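You operate a simulated robot arm through the tools that you are given. There is no shell and no other tool. Be economical: measure what you need, move in short steps, check, and stop when the job is done.

Carry out the task below with a simulated two-armed robot. There is one attempt and no reset: what you move stays moved.

JOB
Fill the tray from the yellow ink pot and switch the pump off.
Fine: till the display shows 240 ml; its lid stays on the sleeve table, the pipe in the pot. Set down upright: what you pick out.

The check looks at the end state, three seconds after you hand in, the way a careful person would. Anything else that was tipped, shoved, dropped, spilled or broken makes it a failure. A push-on lid holds only when it is set on centred and level and pressed home; a screw cap is set on level and turned clockwise until tight.

ROBOT AND FRAMES
Two 7-joint arms with two-finger grippers on one trunk, on a base that drives. Base frame: it is fixed to the floor where the robot stands at the start and does not move with it; the origin is under the middle of the robot, x ahead of it, y to its left, z up; the surface under the hand at the start is at about z = 0.85. Lengths are in m, angles in rad, forces in N, time in s.
The left shoulder is at the start at [0.078, 0.151, 0.888], the right one opposite. With the tool pointing down near the work surface each hand reaches from about 0.1 to 0.76 m from the robot's upright axis, wherever it stands, measured 20 degrees to its own side. Places, roughly: black ink knob [-0.8, 1.1, 1.3]; dip pipe [-0.9, 0.5, 1.2]; grey print knob [-0.8, 1.1, 1.2]; ink pump [-1, 0.5, 1.1]; print lever [-0.7, 1, 1]; pump knob [-0.8, 0.4, 1.4]; pump stand [-0.9, 0.5, 0.9]; roller switch [-0.8, 0.5, 1.3]; top of the sleeve table [0.6, 0.1, 0.8]; white side knob [-0.8, 1.1, 1.1]. Payload 2.54 kg a hand.
The TCP of each hand is the grasp point between the finger pads, 0.03 m short of the fingertips. In the tool frame z runs along the fingers and y along their closing line. Largest opening 0.116 m; the body of the gripper starts 0.095 m behind the TCP.
Orientation is that of the tool frame in the base frame, as a unit quaternion [x, y, z, w]. With the fingers straight down and closing along the base's y, the tool's x points along the base's -x, its y along +y and its z along -z.

CONTROLS
- The arms move only by the tool apply_moves. It takes "left_motion", "right_motion" or both (then of equal length, played together; a hand with none holds still); each is a list of rows, each an object (a shift or turn left out is 0, a gripper value left out holds the last) with "dp": the shift along the tool's x, y, z in m, a list of three; "rotation": the turn, a rotation vector about the tool's x, y, z in rad, a list of three; "grip": the gripper command, from -1 (shut) to 1 (fully open), values between in proportion. In form: [{"dp": [x, y, z], "rotation": [ax, ay, az], "grip": grip}, ...]. A call has 1 to 8 rows; each row shifts and turns the commanded pose from where the row before left it, along the tool's axes as they then stand. Rows are played at 5 a second. More than 0.05 m and 0.15 rad between two rows, or a gripper value outside its range, and nothing of the call is played. A pose out of reach is approached as far as the arm can. The call stops where the force on the tool passes 70 N (or 10 N more than at its start, if that is more) or the arm is blocked; 0.2 s more then pass. The fingers move at their own pace (about 0.072 m/s each) and stop on an object; they squeeze with about 23 N. The grip force told is the motor's: it shows also when the fingers shut on nothing. Time passes only in rows, and 0.2 s behind the last, so rows that do not move let the fingers close. It gives the time, the measured TCP pose, the force on the tool (base axes), the opening and the grip force at its end, in the units of the frame above (readings bear some noise), with the torque about the TCP (base axes, N m) and any sound that the robot's microphone picked up.
- Cameras (640 x 400 px; columns grow to the right, rows downward): "scene" is now at [0.1311, 0.0519, 1.0518]; the picture's right is [0.76, -0.65, 0.00], its down [-0.01, -0.01, -1.00] and it looks along [0.65, 0.76, -0.01] (base axes); focal length 214 px, centre (320, 200). "left" rides on the left gripper at [0.069, 0.015, -0.122] in its tool frame; the picture's right is [-0.21, 0.98, 0.00], its down [-0.83, -0.18, -0.53] and it looks along [-0.52, -0.11, 0.85] (tool axes); focal length 251 px, centre (320, 200). "right" rides on the right gripper at [0.069, -0.015, -0.122] in its tool frame; the picture's right is [0.21, 0.98, 0.00], its down [-0.83, 0.18, -0.53] and it looks along [-0.52, 0.11, 0.85] (tool axes); focal length 251 px, centre (320, 200). There is no depth. A picture from a camera that has moved, and an enlarged one, comes with that camera's place and axes in the base frame and with its lens. The place of the scene camera against the robot may be out by one fixed shift of up to 0.025 m in any direction.
- camera(camera): a new picture of that camera. The clock stands still meanwhile.
- lift_body(by): slides the trunk up (or, below 0, down) by that many m; the arms and the scene camera ride with it, the base frame stays. It gives what a move gives, with no picture.
- roll_base(legs): drives the robot by 1 to 6 legs, each [ahead, left, turn to the left] in m, m and rad, along the robot's own axes; the way and the turn of a leg run together, so that a leg with both is an arc; at most 1.5 m and 3.142 rad a leg. The arms and the cameras ride along, it lands a little off, and it stops where it bumps. It gives what a move gives.
- aim_head(pan, tilt): turns the head with the scene camera to pan (to the left, within 1.396 rad either way) and tilt (down, from -0.506 to 1.204), counted from straight ahead of the robot. It gives what a move gives.
- inspect(camera, box): a new picture of the part [left, top, right, bottom] of that camera's present view, enlarged. The clock stands still meanwhile.
- job_done(): hands the job in; it is judged then, once.

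Work in short steps. Places have to be worked out from the pictures, the camera data and where the tool is seen: move nearer, look again, correct. Check each grasp and each placing, and mend what went wrong. You have 120 turns and 108 pictures in all, those below and enlarged ones among them. Open the grippers and draw the arms clear of the work before you hand the job in, unless the task says otherwise; then end with one line.

The tools are called after "Request:" by a JSON object that holds its "name" and its "arguments". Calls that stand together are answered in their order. apply_moves: Moves the arms, as the interface text tells. Its arguments: {"type":"object","properties":{"left_motion":{"type":"array"},"right_motion":{"type":"array"}},"required":[]} The other tools are called the same way: lift_body (by) slides the trunk up or down; roll_base (legs) drives the base; aim_head (pan, tilt) turns the head that bears the scene camera; camera (camera) takes a picture; inspect (camera, box) takes an enlarged picture of a part of a camera's view; job_done () hands the job in.

At the start:

```text
time: 0.0
left_position: [0.417, 0.4724, 0.9999]
left_tcp_rot: [-0.001, 1.0, -0.001, 0.001]
left_ft_force: [0.2, 0.1, -0.1]
left_wrist_torque: [0.04, -0.01, -0.03]
left_gripper_width: 0.1161
left_gripper_force: 0.2
right_position: [0.4057, 0.0235, 1.0001]
right_tcp_rot: [0.0, 1.0, 0.001, 0.0]
right_ft_force: [-0.3, 0.4, -0.2]
right_wrist_torque: [0.02, -0.02, 0.0]
right_gripper_width: 0.1159
right_gripper_force: 0.1
trunk travel left (down, up): [-0.125, 0.164]
robot x, y, heading: [0.0, -0.0012, -0.002]
head pan, tilt: [0.86, 0.01]
```

scene: 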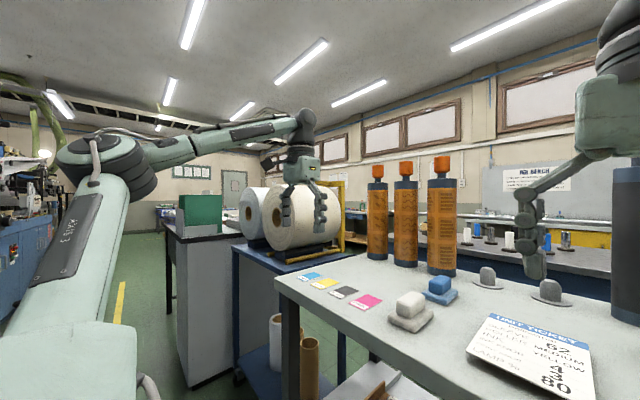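
right: 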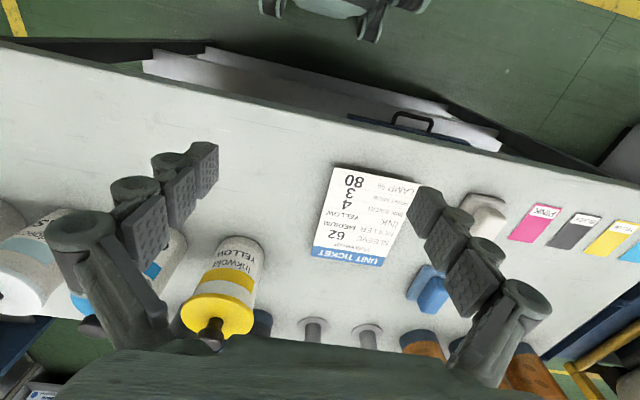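
left: 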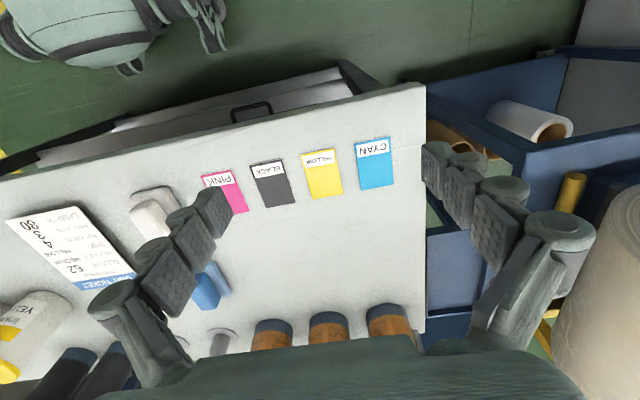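

The sleeve table is ahead with the yellow pot on it; the pump is behind me. First I look at the table to the front and right.

Request:
{"name": "aim_head", "arguments": {"pan": -0.2, "tilt": 0.5}}

Request:
{"name": "camera", "arguments": {"camera": "scene"}}

Request:
{"name": "inspect", "arguments": {"camera": "right", "box": [0, 160, 400, 400]}}

```text
time: 1.3
left_position: [0.4155, 0.4717, 1.0006]
left_tcp_rot: [0.0, 1.0, 0.0, 0.0]
left_ft_force: [0.0, 0.7, 0.3]
left_wrist_torque: [0.0, -0.01, -0.04]
left_gripper_width: 0.1158
left_gripper_force: 0.0
right_position: [0.4058, 0.0234, 1.0004]
right_tcp_rot: [0.0, 1.0, -0.001, 0.0]
right_ft_force: [0.2, 0.0, 0.2]
right_wrist_torque: [0.01, 0.01, -0.02]
right_gripper_width: 0.1161
right_gripper_force: 0.1
trunk travel left (down, up): [-0.125, 0.164]
robot x, y, heading: [0.0014, 0.0004, 0.001]
head pan, tilt: [-0.201, 0.499]
```

```text
104 pictures are left
camera scene: at [0.1614, -0.0346, 1.0066], right [-0.2, -0.98, 0.0], down [-0.47, 0.1, -0.88], along [0.86, -0.17, -0.48], focal length 214 px, centre (320, 200)
```

scene: 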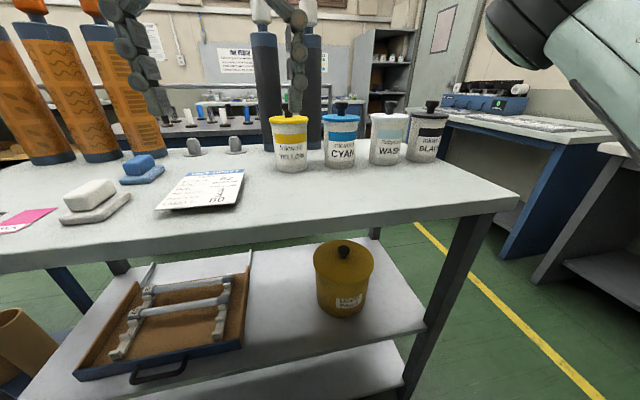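

```text
1.60 times, centred on (200, 280) of right
camera zoom: at [0.336, 0.008, 1.122], right [-0.21, 0.98, 0.0], down [0.83, 0.18, 0.53], along [0.52, 0.11, -0.85], focal length 402 px, centre (512, 72)
```

zoom: 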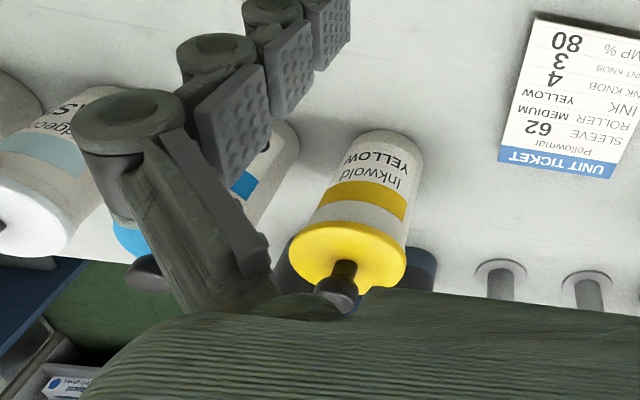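

A yellow-labelled pot stands on the table; another yellowish can is on the shelf below. I enlarge both.

Request:
{"name": "inspect", "arguments": {"camera": "scene", "box": [250, 85, 470, 185]}}

Request:
{"name": "inspect", "arguments": {"camera": "scene", "box": [280, 220, 420, 330]}}

```text
2.91 times, centred on (360, 135) of scene
camera zoom: at [0.1614, -0.0346, 1.0066], right [-0.2, -0.98, 0.0], down [-0.47, 0.1, -0.88], along [0.86, -0.17, -0.48], focal length 624 px, centre (204, 389)
```

zoom: 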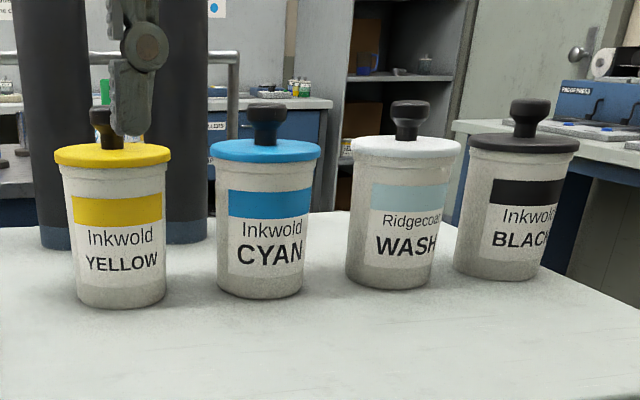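

```text
3.64 times, centred on (350, 275) of scene
camera zoom: at [0.1614, -0.0346, 1.0066], right [-0.2, -0.98, 0.0], down [-0.47, 0.1, -0.88], along [0.86, -0.17, -0.48], focal length 780 px, centre (211, -73)
```

zoom: 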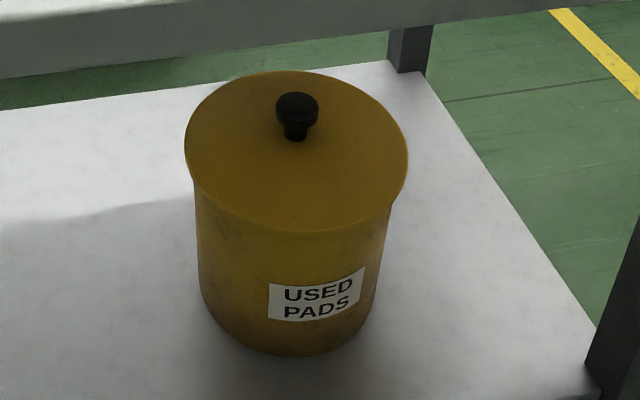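

The yellow pot is at about [0.63, -0.055], lid top about 0.94, lid knob about 0.96. Before planning the grasp I want to see the pump behind me: tuck the left hand, raise the trunk, and turn.

Request:
{"name": "apply_moves", "arguments": {"left_motion": [{"dp": [0.045, -0.02, 0]}, {"dp": [0.045, -0.02, 0]}, {"dp": [0.045, -0.02, 0]}, {"dp": [0.045, -0.02, 0]}], "right_motion": [{"dp": [0.03, -0.03, 0]}, {"dp": [0.03, -0.03, 0]}, {"dp": [0.03, -0.03, 0]}, {"dp": [0.03, -0.03, 0]}]}}

Request:
{"name": "lift_body", "arguments": {"by": 0.12}}

Request:
{"name": "aim_head", "arguments": {"pan": 1.2, "tilt": 0.3}}

Request:
{"name": "camera", "arguments": {"camera": "scene"}}

```text
time: 2.3
left_position: [0.2365, 0.3912, 0.9991]
left_tcp_rot: [0.0, 1.0, 0.001, 0.0]
left_ft_force: [0.7, -0.7, -0.6]
left_wrist_torque: [-0.02, 0.0, 0.0]
left_gripper_width: 0.116
left_gripper_force: 0.1
right_position: [0.2856, -0.0973, 1.0008]
right_tcp_rot: [0.002, 1.0, 0.001, -0.002]
right_ft_force: [18.3, 0.6, 1.0]
right_wrist_torque: [-0.1, 2.45, 0.13]
right_gripper_width: 0.1162
right_gripper_force: 0.1
trunk travel left (down, up): [-0.125, 0.164]
robot x, y, heading: [-0.0037, 0.0001, -0.0]
head pan, tilt: [-0.201, 0.499]
```

```text
time: 3.8
left_position: [0.2384, 0.3914, 1.1193]
left_tcp_rot: [0.0, 1.0, 0.0, 0.0]
left_ft_force: [0.3, -0.5, 0.6]
left_wrist_torque: [0.02, 0.02, 0.04]
left_gripper_width: 0.1158
left_gripper_force: 0.1
right_position: [0.2846, -0.0966, 1.1192]
right_tcp_rot: [0.0, 1.0, 0.0, 0.0]
right_ft_force: [21.3, -1.7, 0.0]
right_wrist_torque: [0.34, 2.7, 0.45]
right_gripper_width: 0.1162
right_gripper_force: 0.1
trunk travel left (down, up): [-0.245, 0.044]
robot x, y, heading: [-0.0008, 0.0036, 0.001]
head pan, tilt: [-0.201, 0.499]
```

```text
time: 5.3
left_position: [0.2385, 0.3905, 1.1196]
left_tcp_rot: [-0.001, 1.0, 0.0, -0.001]
left_ft_force: [-0.1, -0.1, -0.6]
left_wrist_torque: [0.0, -0.03, -0.02]
left_gripper_width: 0.1161
left_gripper_force: 0.1
right_position: [0.2864, -0.0981, 1.1205]
right_tcp_rot: [0.001, 1.0, 0.001, 0.0]
right_ft_force: [43.7, 26.2, 5.8]
right_wrist_torque: [-3.51, 6.61, -1.96]
right_gripper_width: 0.1158
right_gripper_force: 0.1
trunk travel left (down, up): [-0.245, 0.044]
robot x, y, heading: [-0.0021, -0.001, 0.001]
head pan, tilt: [1.201, 0.3]
```

```text
100 pictures are left
camera scene: at [0.165, -0.0065, 1.151], right [0.11, -0.99, 0.0], down [-0.23, -0.03, -0.97], along [0.97, 0.1, -0.23], focal length 214 px, centre (320, 200)
```

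scene: 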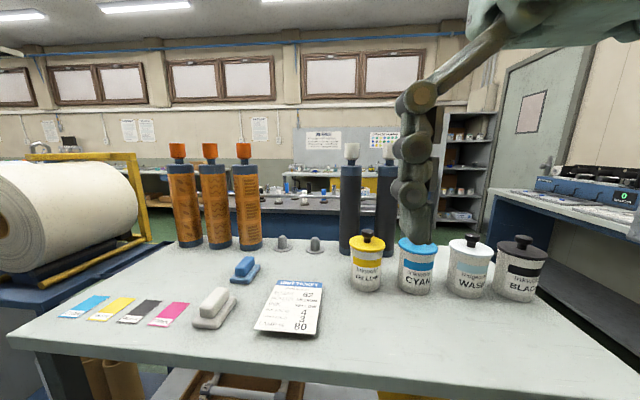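

The right hand touched the head (force 40 N, head stuck). I move it forward and outward again, then re-aim.

Request:
{"name": "apply_moves", "arguments": {"right_motion": [{"dp": [-0.04, -0.02, 0]}, {"dp": [-0.04, -0.03, 0]}, {"dp": [-0.02, -0.04, 0]}, {"dp": [0, -0.04, 0]}]}}

Request:
{"name": "aim_head", "arguments": {"pan": 1.3, "tilt": 0.3}}

Request:
{"name": "camera", "arguments": {"camera": "scene"}}

```text
time: 6.3
left_position: [0.2377, 0.3901, 1.1191]
left_tcp_rot: [0.0, 1.0, 0.0, 0.0]
left_ft_force: [-1.3, -0.5, 0.6]
left_wrist_torque: [-0.02, -0.01, -0.01]
left_gripper_width: 0.1158
left_gripper_force: 0.0
right_position: [0.3844, -0.2269, 1.1205]
right_tcp_rot: [-0.001, 1.0, 0.0, 0.0]
right_ft_force: [-0.3, 0.3, 0.6]
right_wrist_torque: [-0.01, 0.01, 0.0]
right_gripper_width: 0.1158
right_gripper_force: 0.0
trunk travel left (down, up): [-0.245, 0.044]
robot x, y, heading: [0.0022, -0.004, -0.003]
head pan, tilt: [1.201, 0.3]
```

```text
time: 7.0
left_position: [0.2379, 0.3911, 1.1179]
left_tcp_rot: [0.0, 1.0, -0.001, 0.0]
left_ft_force: [0.0, -0.4, 1.0]
left_wrist_torque: [0.0, 0.02, -0.03]
left_gripper_width: 0.1161
left_gripper_force: 0.0
right_position: [0.3851, -0.226, 1.1211]
right_tcp_rot: [0.0, 1.0, 0.0, 0.0]
right_ft_force: [0.0, -0.3, -0.3]
right_wrist_torque: [-0.01, 0.03, 0.04]
right_gripper_width: 0.116
right_gripper_force: 0.1
trunk travel left (down, up): [-0.245, 0.044]
robot x, y, heading: [-0.002, 0.0011, -0.004]
head pan, tilt: [1.3, 0.3]
```

```text
99 pictures are left
camera scene: at [0.0972, 0.0734, 1.145], right [0.96, -0.27, 0.0], down [-0.08, -0.28, -0.96], along [0.26, 0.92, -0.3], focal length 214 px, centre (320, 200)
```

scene: 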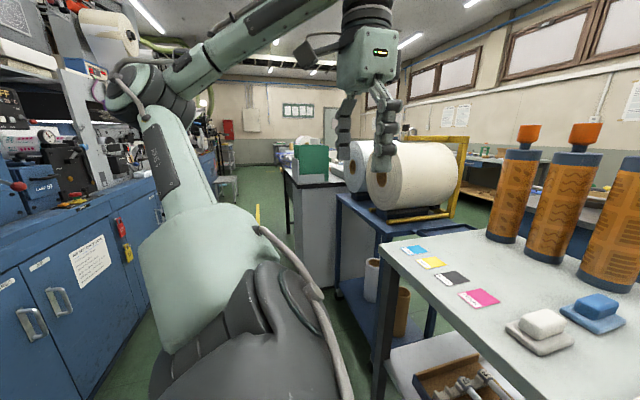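

The machine line is just behind-left. I turn left about 1.3 rad, hands raised.

Request:
{"name": "roll_base", "arguments": {"legs": [[0, 0, 1.4]]}}

Request:
{"name": "aim_head", "arguments": {"pan": 1.0, "tilt": 0.2}}

Request:
{"name": "camera", "arguments": {"camera": "scene"}}

```text
time: 10.9
left_position: [-0.3383, 0.3097, 1.1201]
left_tcp_rot: [-0.635, 0.773, 0.0, 0.0]
left_ft_force: [1.0, -0.7, -0.2]
left_wrist_torque: [0.04, -0.03, 0.01]
left_gripper_width: 0.116
left_gripper_force: 0.0
right_position: [0.2975, 0.3331, 1.1204]
right_tcp_rot: [-0.634, 0.773, 0.0, 0.0]
right_ft_force: [0.3, 0.2, 0.3]
right_wrist_torque: [-0.01, -0.03, -0.01]
right_gripper_width: 0.1158
right_gripper_force: 0.0
trunk travel left (down, up): [-0.245, 0.044]
robot x, y, heading: [-0.0022, 0.0012, 1.379]
head pan, tilt: [1.3, 0.3]
```

```text
time: 11.7
left_position: [-0.3384, 0.3091, 1.1199]
left_tcp_rot: [-0.634, 0.774, 0.0, -0.001]
left_ft_force: [-1.1, -0.7, 0.0]
left_wrist_torque: [0.0, -0.01, 0.03]
left_gripper_width: 0.116
left_gripper_force: 0.1
right_position: [0.2977, 0.3334, 1.1198]
right_tcp_rot: [-0.635, 0.773, 0.0, -0.001]
right_ft_force: [0.2, -0.7, -0.7]
right_wrist_torque: [0.01, 0.02, -0.01]
right_gripper_width: 0.1161
right_gripper_force: 0.1
trunk travel left (down, up): [-0.245, 0.044]
robot x, y, heading: [-0.0027, 0.0006, 1.375]
head pan, tilt: [1.0, 0.201]
```

```text
98 pictures are left
camera scene: at [-0.0497, 0.1148, 1.1542], right [0.69, 0.72, 0.0], down [0.14, -0.14, -0.98], along [-0.71, 0.68, -0.2], focal length 214 px, centre (320, 200)
```

scene: 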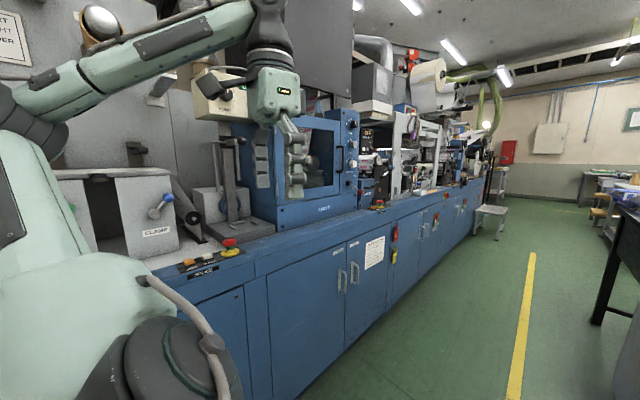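

The pump (cream box with knob, dip-pipe stand) is at the left end of the line. I turn further to face it.

Request:
{"name": "roll_base", "arguments": {"legs": [[0, 0, 1.4]]}}

Request:
{"name": "aim_head", "arguments": {"pan": 0.0, "tilt": 0.1}}

Request:
{"name": "camera", "arguments": {"camera": "scene"}}

```text
time: 15.6
left_position: [-0.3687, -0.2732, 1.1189]
left_tcp_rot: [0.981, -0.192, 0.001, 0.0]
left_ft_force: [-0.2, -1.1, 0.0]
left_wrist_torque: [0.02, -0.02, 0.02]
left_gripper_width: 0.1158
left_gripper_force: 0.0
right_position: [-0.2703, 0.3541, 1.1207]
right_tcp_rot: [0.981, -0.192, -0.001, 0.001]
right_ft_force: [-0.4, 0.1, 0.0]
right_wrist_torque: [0.03, 0.05, -0.01]
right_gripper_width: 0.116
right_gripper_force: 0.1
trunk travel left (down, up): [-0.245, 0.044]
robot x, y, heading: [-0.0002, -0.0, 2.753]
head pan, tilt: [1.0, 0.201]
```

```text
time: 16.8
left_position: [-0.369, -0.2712, 1.1194]
left_tcp_rot: [0.982, -0.191, 0.001, 0.0]
left_ft_force: [0.7, 0.0, 0.9]
left_wrist_torque: [0.01, 0.02, 0.01]
left_gripper_width: 0.1161
left_gripper_force: 0.1
right_position: [-0.2702, 0.3553, 1.1202]
right_tcp_rot: [0.981, -0.192, 0.001, 0.0]
right_ft_force: [0.5, -0.1, 0.2]
right_wrist_torque: [-0.01, 0.0, 0.02]
right_gripper_width: 0.1159
right_gripper_force: 0.0
trunk travel left (down, up): [-0.245, 0.044]
robot x, y, heading: [-0.0002, -0.0012, 2.754]
head pan, tilt: [0.0, 0.099]
```

```text
97 pictures are left
camera scene: at [-0.1441, 0.0437, 1.1636], right [0.38, 0.93, 0.0], down [0.09, -0.04, -0.99], along [-0.92, 0.37, -0.1], focal length 214 px, centre (320, 200)
```

scene: 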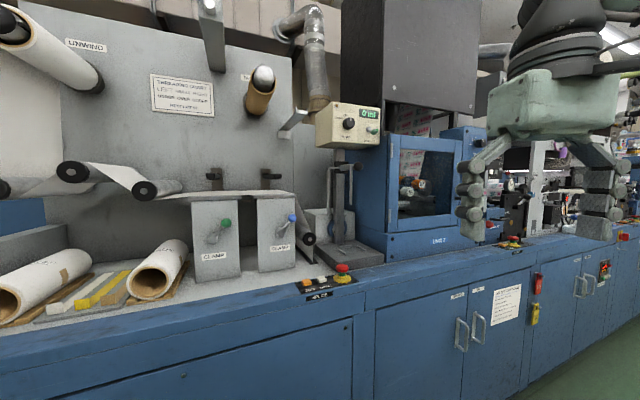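

Request:
{"name": "inspect", "arguments": {"camera": "scene", "box": [290, 90, 420, 290]}}

Request:
{"name": "inspect", "arguments": {"camera": "scene", "box": [310, 95, 390, 155]}}

```text
2.00 times, centred on (355, 190) of scene
camera zoom: at [-0.1441, 0.0437, 1.1636], right [0.38, 0.93, 0.0], down [0.09, -0.04, -0.99], along [-0.92, 0.37, -0.1], focal length 429 px, centre (250, 220)
```

zoom: 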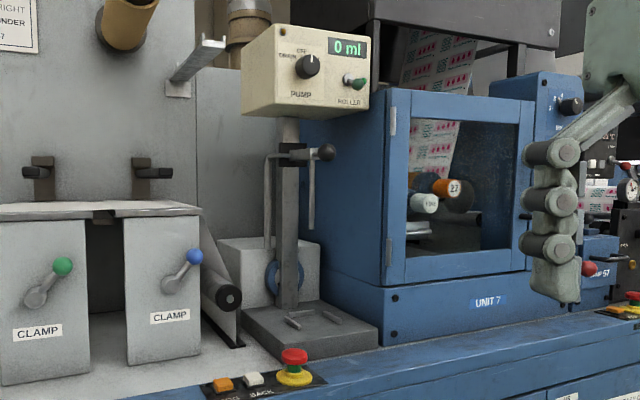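

```text
6.67 times, centred on (350, 125) of scene
camera zoom: at [-0.1441, 0.0437, 1.1636], right [0.38, 0.93, 0.0], down [0.09, -0.04, -0.99], along [-0.92, 0.37, -0.1], focal length 1430 px, centre (120, 700)
```

zoom: 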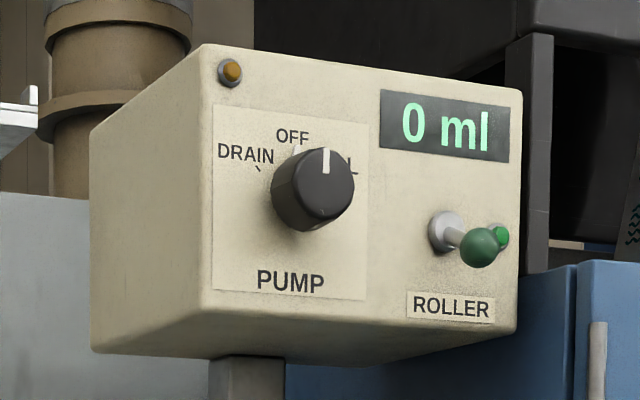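

Pump understood: knob DRAIN–OFF–FILL, display 0 ml, dip pipe on a sliding carriage above the stand plate. Now I go back to the table to prepare the pot.

Request:
{"name": "roll_base", "arguments": {"legs": [[0, 0, -1.4], [0, 0, -1.353], [0, -0.2, 0]]}}

Request:
{"name": "aim_head", "arguments": {"pan": 0.1, "tilt": 0.5}}

Request:
{"name": "camera", "arguments": {"camera": "scene"}}

Request:
{"name": "camera", "arguments": {"camera": "right"}}

```text
time: 26.1
left_position: [0.2178, 0.2154, 1.1198]
left_tcp_rot: [-0.049, 0.999, 0.0, -0.001]
left_ft_force: [-0.4, -0.6, 0.1]
left_wrist_torque: [0.02, -0.02, 0.01]
left_gripper_width: 0.1161
left_gripper_force: 0.1
right_position: [0.4246, -0.3856, 1.1206]
right_tcp_rot: [-0.048, 0.999, 0.0, 0.0]
right_ft_force: [0.3, -0.6, 0.8]
right_wrist_torque: [-0.01, 0.0, 0.01]
right_gripper_width: 0.1161
right_gripper_force: 0.0
trunk travel left (down, up): [-0.245, 0.044]
robot x, y, heading: [0.0188, -0.1968, 0.099]
head pan, tilt: [0.0, 0.099]
```

```text
time: 27.0
left_position: [0.2167, 0.2157, 1.1195]
left_tcp_rot: [-0.049, 0.999, 0.0, 0.0]
left_ft_force: [-0.2, -0.5, 0.7]
left_wrist_torque: [0.01, -0.02, 0.04]
left_gripper_width: 0.116
left_gripper_force: 0.1
right_position: [0.4242, -0.3834, 1.1208]
right_tcp_rot: [-0.049, 0.999, 0.0, 0.0]
right_ft_force: [0.3, 0.1, -0.3]
right_wrist_torque: [-0.02, 0.02, 0.0]
right_gripper_width: 0.1159
right_gripper_force: 0.1
trunk travel left (down, up): [-0.245, 0.044]
robot x, y, heading: [0.0195, -0.1954, 0.1]
head pan, tilt: [0.099, 0.499]
```

```text
94 pictures are left
camera scene: at [0.1802, -0.189, 1.1266], right [0.2, -0.98, 0.0], down [-0.47, -0.09, -0.88], along [0.86, 0.17, -0.48], focal length 214 px, centre (320, 200)
```

scene: 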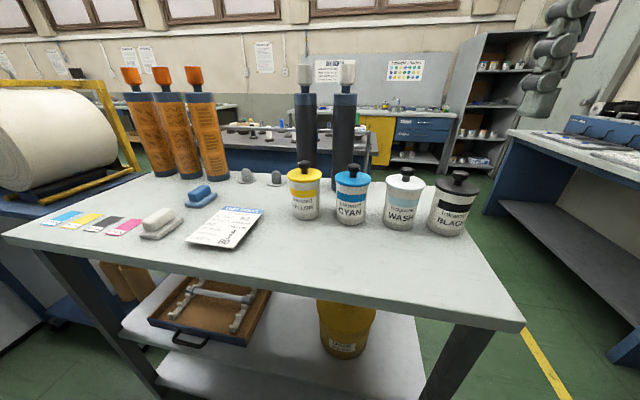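

```text
93 pictures are left
camera right: at [0.3555, -0.407, 1.2422], right [-0.31, 0.95, 0.0], down [0.8, 0.26, 0.53], along [0.51, 0.17, -0.85], focal length 251 px, centre (320, 200)
```

right: 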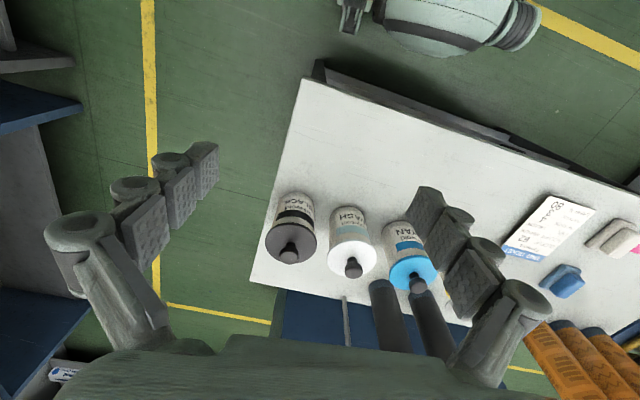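

Pots are in a row with gaps. I enlarge to measure spacing between yellow, cyan and the tube behind.

Request:
{"name": "inspect", "arguments": {"camera": "scene", "box": [260, 140, 400, 240]}}

```text
4.00 times, centred on (330, 190) of scene
camera zoom: at [0.1802, -0.189, 1.1266], right [0.2, -0.98, 0.0], down [-0.47, -0.09, -0.88], along [0.86, 0.17, -0.48], focal length 858 px, centre (280, 240)
```

zoom: 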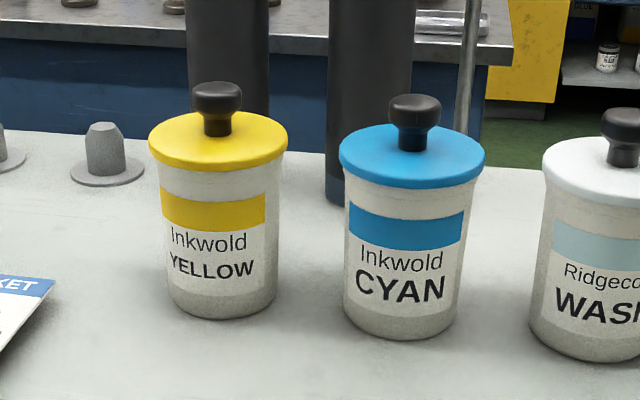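

Yellow lid centre ≈ [0.624, -0.063], cyan ≈ [0.626, -0.175] – enough room for a finger. I take the left hand forward, straighten its yaw, then tip the fingers to about 35° below horizontal.

Request:
{"name": "apply_moves", "arguments": {"left_motion": [{"rotation": [0, 0, 0.1]}, {"dp": [-0.045, 0, 0]}, {"dp": [-0.045, 0, 0]}, {"dp": [-0.045, 0, 0]}, {"dp": [-0.045, 0, 0]}, {"dp": [-0.045, 0, 0]}]}}

Request:
{"name": "apply_moves", "arguments": {"left_motion": [{"rotation": [0, -0.14, 0]}, {"rotation": [0, -0.14, 0]}, {"rotation": [0, -0.14, 0]}, {"rotation": [0, -0.14, 0]}, {"rotation": [0, -0.14, 0]}, {"rotation": [0, -0.14, 0]}, {"rotation": [0, -0.12, 0]}, {"grip": 0.55}]}}

```text
time: 28.4
left_position: [0.443, 0.213, 1.1181]
left_tcp_rot: [0.001, 1.0, 0.0, 0.0]
left_ft_force: [-0.4, 0.0, 0.2]
left_wrist_torque: [0.02, 0.01, -0.02]
left_gripper_width: 0.1157
left_gripper_force: 0.0
right_position: [0.4256, -0.3838, 1.1209]
right_tcp_rot: [-0.049, 0.999, 0.0, -0.001]
right_ft_force: [0.6, 0.1, 0.0]
right_wrist_torque: [0.01, -0.02, 0.02]
right_gripper_width: 0.1157
right_gripper_force: 0.1
trunk travel left (down, up): [-0.245, 0.044]
robot x, y, heading: [0.0188, -0.1944, 0.1]
head pan, tilt: [0.099, 0.499]
```

```text
time: 30.2
left_position: [0.442, 0.2149, 1.1195]
left_tcp_rot: [0.0, 0.886, 0.0, 0.463]
left_ft_force: [-0.4, -0.8, -0.4]
left_wrist_torque: [0.0, 0.0, 0.0]
left_gripper_width: 0.0902
left_gripper_force: 0.1
right_position: [0.4252, -0.3847, 1.1201]
right_tcp_rot: [-0.05, 0.999, 0.0, -0.001]
right_ft_force: [-0.1, -0.1, 0.0]
right_wrist_torque: [0.04, 0.02, 0.01]
right_gripper_width: 0.116
right_gripper_force: 0.0
trunk travel left (down, up): [-0.245, 0.044]
robot x, y, heading: [0.0203, -0.199, 0.099]
head pan, tilt: [0.099, 0.499]
```

Tilt is right (tool z = [0.82, 0, -0.57]). Now move sideways to the pot's y, then look.

Request:
{"name": "apply_moves", "arguments": {"left_motion": [{"dp": [0, -0.046, 0]}, {"dp": [0, -0.046, 0]}, {"dp": [0, -0.046, 0]}, {"dp": [0, -0.046, 0]}, {"dp": [0, -0.046, 0]}, {"dp": [0, -0.046, 0]}, {"dp": [0.04, 0, 0]}, {"dp": [0.04, 0, 0]}]}}

Request:
{"name": "camera", "arguments": {"camera": "left"}}

Request:
{"name": "camera", "arguments": {"camera": "scene"}}

```text
time: 32.0
left_position: [0.4051, -0.0602, 1.0652]
left_tcp_rot: [-0.009, 0.89, -0.003, 0.457]
left_ft_force: [0.0, -0.5, 0.6]
left_wrist_torque: [-0.03, 0.01, 0.0]
left_gripper_width: 0.09
left_gripper_force: 0.1
left hand out of reach, approached as far as the arm can: row 8
right_position: [0.425, -0.3847, 1.1206]
right_tcp_rot: [-0.049, 0.999, 0.0, -0.001]
right_ft_force: [-0.1, 0.1, 0.2]
right_wrist_torque: [0.02, -0.01, -0.01]
right_gripper_width: 0.116
right_gripper_force: 0.1
trunk travel left (down, up): [-0.245, 0.044]
robot x, y, heading: [0.0207, -0.197, 0.102]
head pan, tilt: [0.099, 0.499]
```

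```text
91 pictures are left
camera left: at [0.2655, -0.0459, 1.0807], right [0.11, 0.98, 0.16], down [0.05, -0.17, 0.98], along [0.99, -0.1, -0.07], focal length 251 px, centre (320, 200)
```

left: 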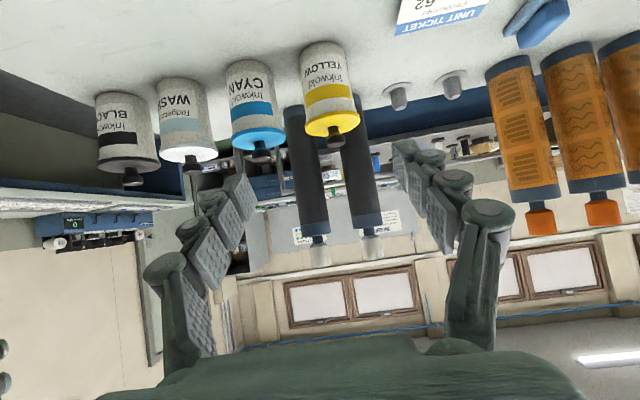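

```text
90 pictures are left
camera scene: at [0.1811, -0.1838, 1.1344], right [0.25, -0.97, 0.0], down [-0.39, -0.1, -0.92], along [0.89, 0.23, -0.4], focal length 214 px, centre (320, 200)
```

scene: 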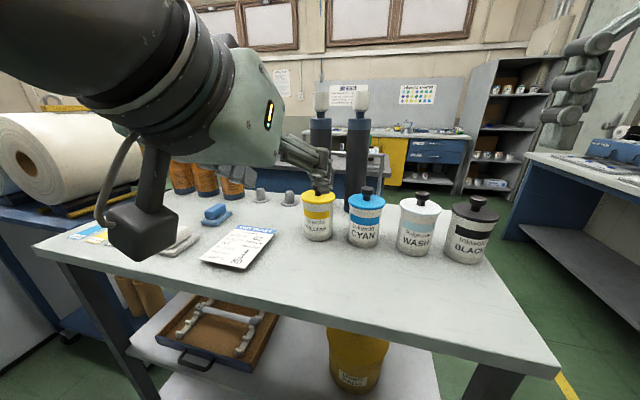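

The hand camera puts the yellow pot nearer y ≈ -0.047, x ≈ 0.635. I advance along the tool axis to a standoff and re-measure.

Request:
{"name": "apply_moves", "arguments": {"left_motion": [{"dp": [0, 0.003, 0.039]}, {"dp": [0, 0.003, 0.039]}, {"dp": [0, 0.003, 0.039]}, {"dp": [0, 0.004, 0.03]}]}}

Request:
{"name": "camera", "arguments": {"camera": "left"}}

Request:
{"name": "camera", "arguments": {"camera": "scene"}}

```text
time: 33.0
left_position: [0.5257, -0.0523, 0.9799]
left_tcp_rot: [0.0, 0.887, 0.0, 0.461]
left_ft_force: [-0.5, -0.1, -0.7]
left_wrist_torque: [0.01, -0.04, 0.03]
left_gripper_width: 0.09
left_gripper_force: 0.2
right_position: [0.4256, -0.3849, 1.1194]
right_tcp_rot: [-0.049, 0.999, -0.001, 0.0]
right_ft_force: [-0.5, -0.3, 0.3]
right_wrist_torque: [-0.01, 0.01, 0.04]
right_gripper_width: 0.1159
right_gripper_force: 0.0
trunk travel left (down, up): [-0.245, 0.044]
robot x, y, heading: [0.0184, -0.1991, 0.096]
head pan, tilt: [0.099, 0.499]
```

```text
89 pictures are left
camera left: at [0.3862, -0.0364, 0.9929], right [0.12, 0.98, 0.18], down [0.04, -0.18, 0.98], along [0.99, -0.12, -0.06], focal length 251 px, centre (320, 200)
```

left: 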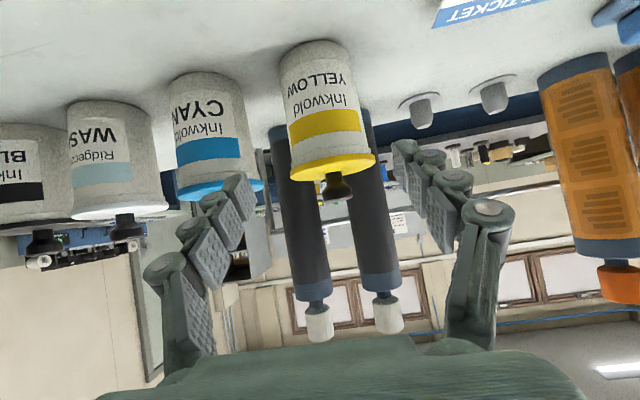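

```text
88 pictures are left
camera scene: at [0.1805, -0.1889, 1.1265], right [0.2, -0.98, 0.0], down [-0.47, -0.09, -0.88], along [0.86, 0.17, -0.48], focal length 214 px, centre (320, 200)
```

scene: 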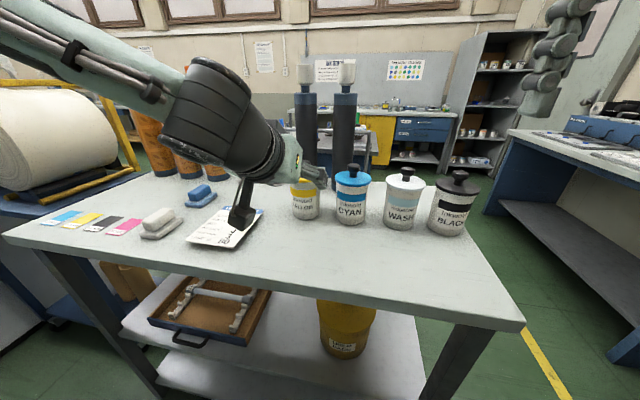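

Refined pot centre ≈ [0.627, -0.047]. Fingers at ±0.045 clear lid and cyan pot; advance to TCP ≈ [0.622, -0.047, 0.892].

Request:
{"name": "apply_moves", "arguments": {"left_motion": [{"dp": [0.017, 0.005, 0]}, {"dp": [0, 0, 0.035]}, {"dp": [0, 0, 0.035]}, {"dp": [0, 0, 0.035]}, {"dp": [0, 0, 0.024]}]}}

Request:
{"name": "camera", "arguments": {"camera": "left"}}

Request:
{"name": "inspect", "arguments": {"camera": "scene", "box": [200, 130, 400, 260]}}

```text
time: 34.2
left_position: [0.623, -0.0499, 0.8912]
left_tcp_rot: [0.001, 0.887, -0.001, 0.461]
left_ft_force: [-0.7, 0.4, 0.1]
left_wrist_torque: [-0.02, 0.0, 0.01]
left_gripper_width: 0.0896
left_gripper_force: 0.1
right_position: [0.4243, -0.3845, 1.1199]
right_tcp_rot: [-0.049, 0.999, 0.0, 0.0]
right_ft_force: [0.4, -1.1, -0.4]
right_wrist_torque: [0.02, 0.03, 0.0]
right_gripper_width: 0.1161
right_gripper_force: 0.1
trunk travel left (down, up): [-0.245, 0.044]
robot x, y, heading: [0.0186, -0.1985, 0.095]
head pan, tilt: [0.099, 0.499]
```

```text
87 pictures are left
camera left: at [0.4819, -0.0338, 0.9041], right [0.13, 0.98, 0.18], down [0.04, -0.18, 0.98], along [0.99, -0.12, -0.06], focal length 251 px, centre (320, 200)
```

left: 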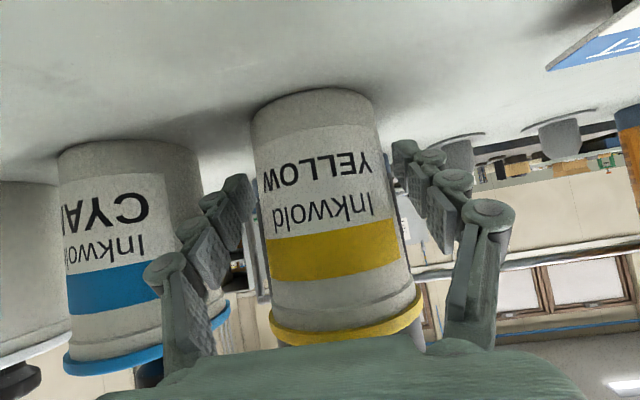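

```text
3.08 times, centred on (300, 195) of scene
camera zoom: at [0.1805, -0.1889, 1.1265], right [0.2, -0.98, 0.0], down [-0.47, -0.09, -0.88], along [0.86, 0.17, -0.48], focal length 660 px, centre (382, 215)
```

zoom: 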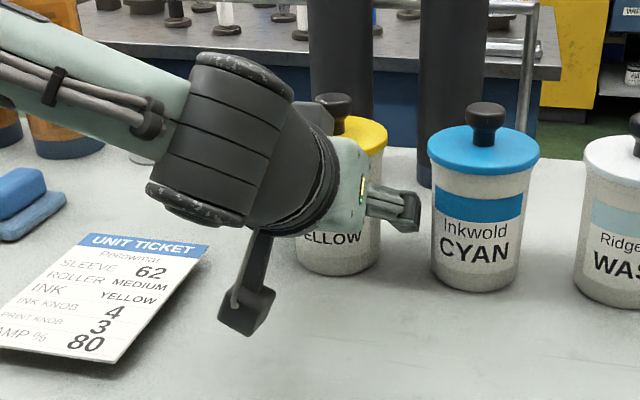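

The pot is centred between the pads. Close the left gripper while turning the right hand a quarter turn so its camera box stays clear of the left wrist.

Request:
{"name": "apply_moves", "arguments": {"left_motion": [{"grip": -1}, {}, {}, {}, {}, {}, {}, {}], "right_motion": [{"rotation": [0, 0, -0.147]}, {"rotation": [0, 0, -0.147]}, {"rotation": [0, 0, -0.147]}, {"rotation": [0, 0, -0.147]}, {"rotation": [0, 0, -0.147]}, {"rotation": [0, 0, -0.147]}, {"rotation": [0, 0, -0.147]}, {"rotation": [0, 0, -0.147]}]}}

Request:
{"name": "apply_moves", "arguments": {"right_motion": [{"rotation": [0, 0, -0.147]}, {"rotation": [0, 0, -0.147]}, {"grip": 0}]}}

Request:
{"name": "camera", "arguments": {"camera": "right"}}

```text
time: 36.0
left_position: [0.6209, -0.0504, 0.8912]
left_tcp_rot: [0.001, 0.887, 0.0, 0.462]
left_ft_force: [-0.4, 1.6, 2.0]
left_wrist_torque: [0.09, -0.14, 0.0]
left_gripper_width: 0.0678
left_gripper_force: 23.3
right_position: [0.3905, -0.3412, 1.0898]
right_tcp_rot: [-0.594, 0.804, 0.0, 0.002]
right_ft_force: [0.2, -0.4, 0.3]
right_wrist_torque: [0.02, 0.01, 0.0]
right_gripper_width: 0.1159
right_gripper_force: 0.0
right hand out of reach, approached as far as the arm can: row 7, 8
trunk travel left (down, up): [-0.245, 0.044]
robot x, y, heading: [0.0185, -0.2012, 0.1]
head pan, tilt: [0.099, 0.499]
```

```text
time: 36.8
left_position: [0.6207, -0.0504, 0.8906]
left_tcp_rot: [0.001, 0.887, -0.001, 0.462]
left_ft_force: [-0.8, -1.2, 1.5]
left_wrist_torque: [0.04, -0.1, 0.03]
left_gripper_width: 0.0682
left_gripper_force: 23.3
right_position: [0.3466, -0.3051, 1.0643]
right_tcp_rot: [-0.706, 0.708, 0.0, 0.0]
right_ft_force: [-0.1, 0.5, -0.4]
right_wrist_torque: [-0.03, 0.04, -0.01]
right_gripper_width: 0.0642
right_gripper_force: 2.8
right hand out of reach, approached as far as the arm can: row 1, 2
trunk travel left (down, up): [-0.245, 0.044]
robot x, y, heading: [0.0174, -0.1943, 0.095]
head pan, tilt: [0.099, 0.499]
```

```text
85 pictures are left
camera right: at [0.3605, -0.3733, 1.1868], right [-0.98, -0.21, 0.0], down [-0.18, 0.83, 0.53], along [-0.11, 0.52, -0.85], focal length 251 px, centre (320, 200)
```

right: 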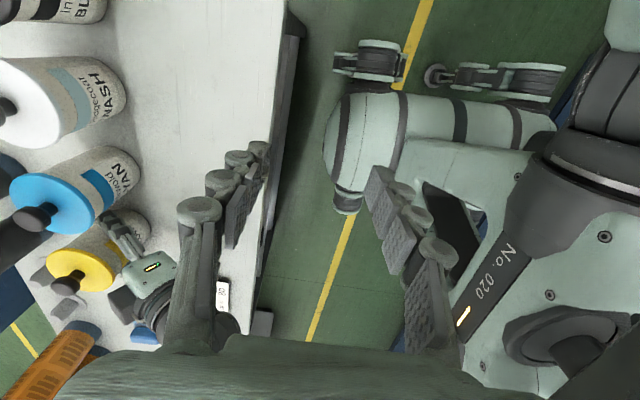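

Pot gripped (0.068 wide). The right hand is reach-limited back here; its command point is [0.425,-0.385,1.12]. I move it forward first, then sideways toward the pot.

Request:
{"name": "apply_moves", "arguments": {"right_motion": [{"dp": [0, -0.048, 0]}, {"dp": [0, -0.048, 0]}, {"dp": [0, -0.048, 0]}, {"dp": [0, -0.046, 0]}, {"dp": [-0.048, 0, 0]}, {"dp": [-0.048, 0, 0]}, {"dp": [-0.048, 0, 0]}, {"dp": [-0.048, 0, 0]}]}}

Request:
{"name": "camera", "arguments": {"camera": "right"}}

```text
time: 38.5
left_position: [0.6254, -0.0387, 0.8914]
left_tcp_rot: [-0.009, 0.886, 0.005, 0.463]
left_ft_force: [-3.1, 3.6, 6.3]
left_wrist_torque: [0.2, 0.28, -0.07]
left_gripper_width: 0.0683
left_gripper_force: 22.7
right_position: [0.4106, -0.0876, 1.0184]
right_tcp_rot: [-0.7, 0.713, -0.017, -0.013]
right_ft_force: [-1.1, -2.4, -0.7]
right_wrist_torque: [0.0, 0.01, -0.08]
right_gripper_width: 0.0573
right_gripper_force: 0.1
right hand out of reach, approached as far as the arm can: row 1, 2, 3, 4
trunk travel left (down, up): [-0.245, 0.044]
robot x, y, heading: [0.0189, -0.1967, 0.103]
head pan, tilt: [0.099, 0.499]
stopped in row 8 (right hand): the force on the tool passed its limit at 104 N (the readings are from after the stop); the commanded pose is now the measured one
```

```text
84 pictures are left
camera right: at [0.4223, -0.1524, 1.1439], right [-0.98, -0.2, 0.0], down [-0.17, 0.85, 0.5], along [-0.1, 0.49, -0.87], focal length 251 px, centre (320, 200)
```

right: 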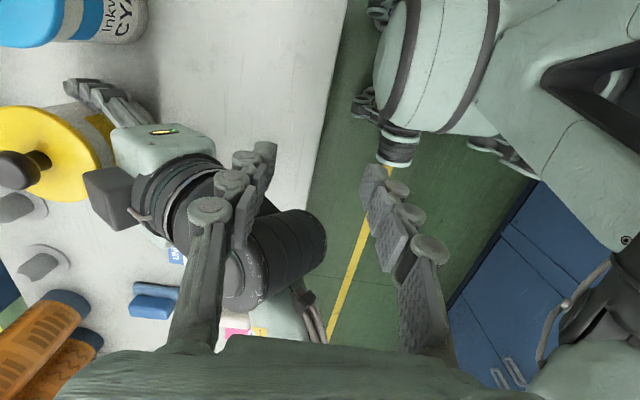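

The right hand bumped the left wrist; the pot stayed in the grip. Back off to -y, and undo most of the yaw since this orientation limits reach.

Request:
{"name": "apply_moves", "arguments": {"right_motion": [{"dp": [0.048, 0, 0]}, {"dp": [0.048, 0, -0.02]}, {"dp": [0.048, 0, -0.03]}, {"dp": [0.048, 0, -0.03], "rotation": [0, 0, 0.147]}, {"rotation": [0, 0, 0.147], "dp": [0, -0.02, -0.02]}, {"rotation": [0, 0, 0.147], "dp": [0, -0.02, 0]}, {"rotation": [0, 0, 0.147], "dp": [0, -0.02, 0]}, {"rotation": [0, 0, 0.147]}]}}

Request:
{"name": "camera", "arguments": {"camera": "scene"}}

Request:
{"name": "camera", "arguments": {"camera": "left"}}

```text
refused: row 2 steps farther than a row can; nothing moved
```

```text
83 pictures are left
camera scene: at [0.1799, -0.1889, 1.1267], right [0.2, -0.98, 0.0], down [-0.47, -0.09, -0.88], along [0.86, 0.17, -0.48], focal length 214 px, centre (320, 200)
```

scene: 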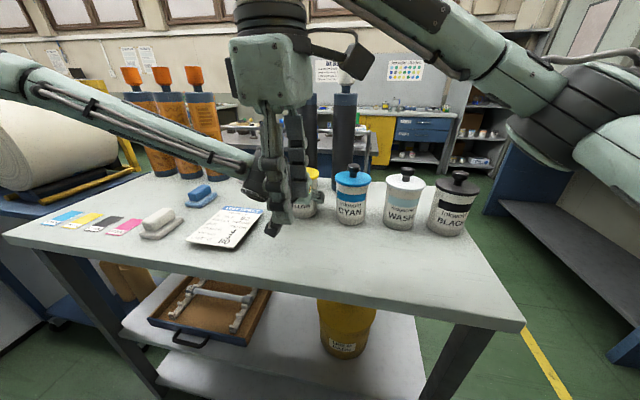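

```text
82 pictures are left
camera left: at [0.4847, -0.0266, 0.9044], right [0.1, 0.98, 0.18], down [0.04, -0.18, 0.98], along [0.99, -0.09, -0.06], focal length 251 px, centre (320, 200)
```

left: 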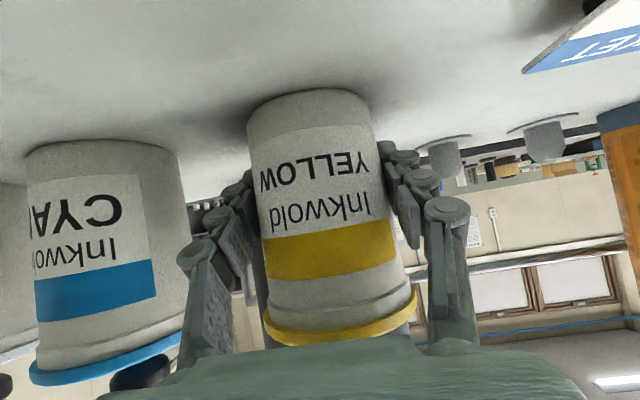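

Refused for step size; same plan with smaller rows.

Request:
{"name": "apply_moves", "arguments": {"right_motion": [{"dp": [0.045, 0, 0]}, {"dp": [0.045, 0, 0]}, {"dp": [0.035, 0, -0.03]}, {"dp": [0.035, 0, -0.03]}, {"dp": [0, -0.03, -0.03], "rotation": [0, 0, 0.14]}, {"dp": [0, -0.03, -0.01], "rotation": [0, 0, 0.14]}, {"dp": [0, -0.03, 0], "rotation": [0, 0, 0.14]}, {"rotation": [0, 0, 0.14]}]}}

Request:
{"name": "apply_moves", "arguments": {"right_motion": [{"rotation": [0, 0, 0.14]}, {"rotation": [0, 0, 0.14]}, {"rotation": [0, 0, 0.14]}, {"rotation": [0, 0, 0.14]}]}}

```text
time: 40.3
left_position: [0.6254, -0.0405, 0.8907]
left_tcp_rot: [-0.009, 0.887, 0.004, 0.462]
left_ft_force: [-2.0, -1.1, 7.9]
left_wrist_torque: [0.06, -0.03, -0.03]
left_gripper_width: 0.0678
left_gripper_force: 22.9
right_position: [0.4705, -0.2449, 1.1139]
right_tcp_rot: [-0.474, 0.88, -0.02, -0.008]
right_ft_force: [0.5, 0.4, -0.4]
right_wrist_torque: [0.01, 0.03, 0.0]
right_gripper_width: 0.058
right_gripper_force: 0.0
right hand out of reach, approached as far as the arm can: row 4, 5
trunk travel left (down, up): [-0.245, 0.044]
robot x, y, heading: [0.0185, -0.1953, 0.098]
head pan, tilt: [0.099, 0.499]
```

```text
time: 41.3
left_position: [0.624, -0.0403, 0.8907]
left_tcp_rot: [-0.008, 0.887, 0.004, 0.462]
left_ft_force: [-1.9, -2.7, 7.5]
left_wrist_torque: [0.0, -0.05, -0.03]
left_gripper_width: 0.068
left_gripper_force: 22.9
right_position: [0.4698, -0.2465, 1.1115]
right_tcp_rot: [-0.213, 0.977, -0.02, -0.002]
right_ft_force: [-0.1, 0.0, 0.1]
right_wrist_torque: [-0.01, 0.03, -0.01]
right_gripper_width: 0.058
right_gripper_force: 0.1
trunk travel left (down, up): [-0.245, 0.044]
robot x, y, heading: [0.0179, -0.1987, 0.093]
head pan, tilt: [0.099, 0.499]
```

Now forward at this yaw (~25°), then left over the pot, correcting the small tilt.

Request:
{"name": "apply_moves", "arguments": {"right_motion": [{"rotation": [-0.039, -0.0085, 0], "dp": [-0.036, -0.017, 0]}, {"dp": [-0.036, -0.017, 0]}, {"dp": [-0.036, -0.017, 0]}, {"dp": [-0.036, -0.017, 0]}, {"dp": [-0.018, 0.04, 0]}, {"dp": [-0.018, 0.04, 0]}, {"dp": [-0.018, 0.04, 0]}]}}

Request:
{"name": "camera", "arguments": {"camera": "right"}}

```text
time: 42.9
left_position: [0.6252, -0.041, 0.8915]
left_tcp_rot: [-0.008, 0.886, 0.004, 0.463]
left_ft_force: [-2.8, 1.8, 10.2]
left_wrist_torque: [0.02, 0.03, -0.16]
left_gripper_width: 0.0679
left_gripper_force: 23.4
right_position: [0.6271, -0.1151, 1.1109]
right_tcp_rot: [-0.214, 0.977, -0.001, -0.003]
right_ft_force: [0.7, -0.2, -0.1]
right_wrist_torque: [-0.01, -0.03, 0.02]
right_gripper_width: 0.0581
right_gripper_force: 0.1
trunk travel left (down, up): [-0.245, 0.044]
robot x, y, heading: [0.0205, -0.194, 0.098]
head pan, tilt: [0.099, 0.499]
```

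```text
81 pictures are left
camera right: at [0.5702, -0.159, 1.234], right [-0.6, 0.8, 0.0], down [0.68, 0.51, 0.53], along [0.42, 0.32, -0.85], focal length 251 px, centre (320, 200)
```

right: 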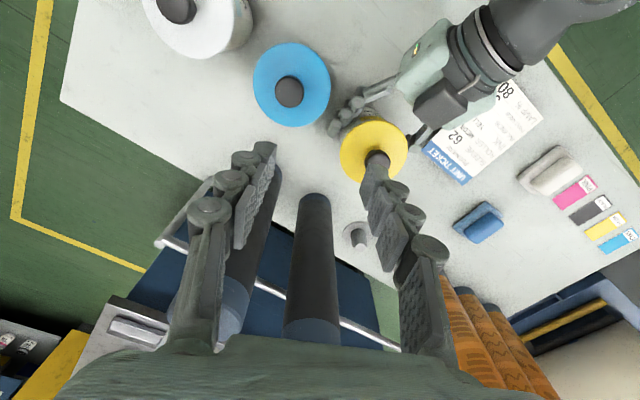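

Knob estimated at [0.617, -0.043, ~0.975]. Shift over it and descend partway.

Request:
{"name": "apply_moves", "arguments": {"right_motion": [{"dp": [-0.011, 0.035, 0]}, {"dp": [-0.011, 0.035, 0]}, {"dp": [0, 0, 0.04]}, {"dp": [0, 0, 0.04]}]}}

Request:
{"name": "camera", "arguments": {"camera": "right"}}

Request:
{"name": "inspect", "arguments": {"camera": "scene", "box": [200, 80, 420, 240]}}

```text
time: 43.9
left_position: [0.6247, -0.0398, 0.8917]
left_tcp_rot: [-0.009, 0.886, 0.005, 0.463]
left_ft_force: [1.3, -0.4, 6.4]
left_wrist_torque: [-0.02, -0.32, 0.05]
left_gripper_width: 0.0679
left_gripper_force: 23.4
right_position: [0.6109, -0.058, 1.0269]
right_tcp_rot: [-0.214, 0.977, 0.0, -0.002]
right_ft_force: [0.8, -0.6, -0.2]
right_wrist_torque: [0.01, 0.04, 0.01]
right_gripper_width: 0.0582
right_gripper_force: 0.2
right hand out of reach, approached as far as the arm can: row 2
trunk travel left (down, up): [-0.245, 0.044]
robot x, y, heading: [0.0196, -0.1949, 0.097]
head pan, tilt: [0.099, 0.499]
```

```text
80 pictures are left
camera right: at [0.5535, -0.1013, 1.1485], right [-0.6, 0.8, 0.0], down [0.68, 0.51, 0.53], along [0.42, 0.32, -0.85], focal length 251 px, centre (320, 200)
```

right: 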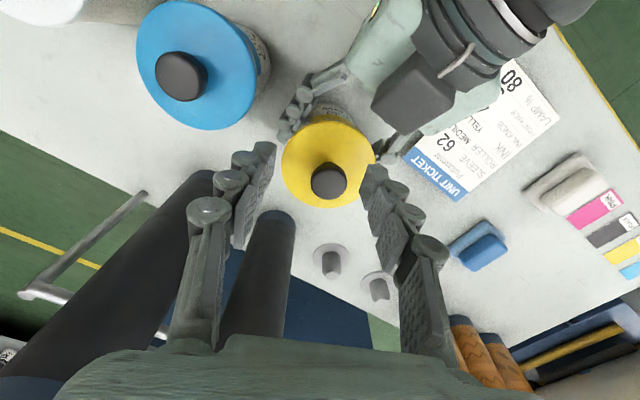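

```text
2.50 times, centred on (310, 160) of scene
camera zoom: at [0.1796, -0.1892, 1.1268], right [0.2, -0.98, 0.0], down [-0.47, -0.09, -0.88], along [0.86, 0.17, -0.48], focal length 536 px, centre (345, 300)
```

zoom: 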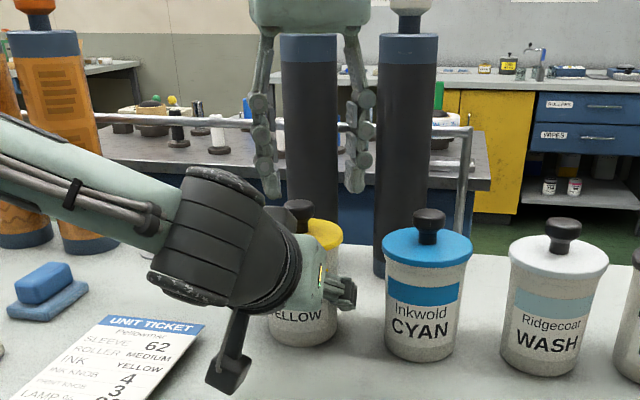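

Knob ≈ [0.620, -0.0425]. The measured TCP lags its command; let it settle and read.

Request:
{"name": "apply_moves", "arguments": {"right_motion": [{}, {}]}}

```text
time: 44.5
left_position: [0.6246, -0.0396, 0.8915]
left_tcp_rot: [-0.008, 0.887, 0.004, 0.462]
left_ft_force: [0.8, 2.2, 7.0]
left_wrist_torque: [-0.02, -0.25, 0.04]
left_gripper_width: 0.0683
left_gripper_force: 23.3
right_position: [0.6106, -0.0581, 1.0265]
right_tcp_rot: [-0.214, 0.977, 0.0, -0.002]
right_ft_force: [-0.5, 0.3, 0.8]
right_wrist_torque: [-0.02, 0.01, -0.01]
right_gripper_width: 0.0582
right_gripper_force: 0.1
trunk travel left (down, up): [-0.245, 0.044]
robot x, y, heading: [0.0173, -0.1943, 0.095]
head pan, tilt: [0.099, 0.499]
```

Command sits at the measured pose; shift the remaining ~1.5 cm and check.

Request:
{"name": "apply_moves", "arguments": {"right_motion": [{"dp": [-0.015, 0.01, 0]}, {"dp": [0, 0, 0.015]}, {}]}}

Request:
{"name": "camera", "arguments": {"camera": "right"}}

```text
time: 45.3
left_position: [0.6243, -0.0406, 0.8905]
left_tcp_rot: [-0.009, 0.887, 0.004, 0.462]
left_ft_force: [0.2, 0.2, 6.7]
left_wrist_torque: [0.1, -0.15, -0.04]
left_gripper_width: 0.068
left_gripper_force: 22.9
right_position: [0.6185, -0.0421, 1.0125]
right_tcp_rot: [-0.213, 0.977, -0.001, -0.002]
right_ft_force: [-0.4, 0.1, 0.3]
right_wrist_torque: [0.02, 0.03, -0.01]
right_gripper_width: 0.0582
right_gripper_force: 0.0
trunk travel left (down, up): [-0.245, 0.044]
robot x, y, heading: [0.0205, -0.1981, 0.097]
head pan, tilt: [0.099, 0.499]
```

```text
78 pictures are left
camera right: at [0.5612, -0.084, 1.1346], right [-0.6, 0.8, 0.0], down [0.68, 0.51, 0.53], along [0.42, 0.32, -0.85], focal length 251 px, centre (320, 200)
```

right: 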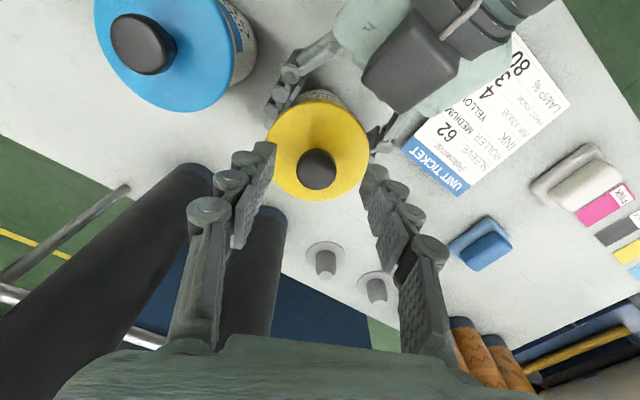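

The knob lies right on the tool axis projection (expected ~row 166, seen 170). Descend to TCP z ≈ 0.977 and grip the knob.

Request:
{"name": "apply_moves", "arguments": {"right_motion": [{"dp": [0, 0, 0.018]}, {"dp": [0, 0, 0.018]}, {"grip": -1}, {}, {}, {}]}}

Request:
{"name": "camera", "arguments": {"camera": "right"}}

```text
time: 46.7
left_position: [0.6229, -0.0408, 0.8902]
left_tcp_rot: [-0.009, 0.887, 0.005, 0.461]
left_ft_force: [10.6, 7.7, -6.9]
left_wrist_torque: [-0.27, 0.02, 0.14]
left_gripper_width: 0.0678
left_gripper_force: 22.9
right_position: [0.6175, -0.0416, 0.9849]
right_tcp_rot: [-0.213, 0.977, 0.0, 0.004]
right_ft_force: [5.0, -10.6, 57.7]
right_wrist_torque: [-0.37, -0.03, -0.22]
right_gripper_width: 0.0241
right_gripper_force: 23.2
trunk travel left (down, up): [-0.245, 0.044]
robot x, y, heading: [0.0183, -0.1962, 0.097]
head pan, tilt: [0.099, 0.499]
```

```text
77 pictures are left
camera right: at [0.5585, -0.0852, 1.1062], right [-0.6, 0.8, 0.0], down [0.67, 0.51, 0.54], along [0.43, 0.32, -0.84], focal length 251 px, centre (320, 200)
```

right: 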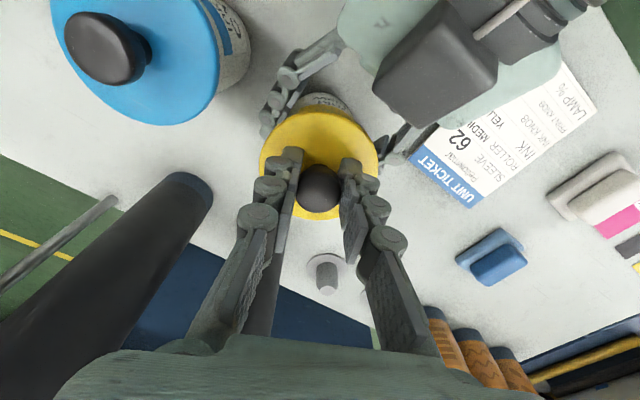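

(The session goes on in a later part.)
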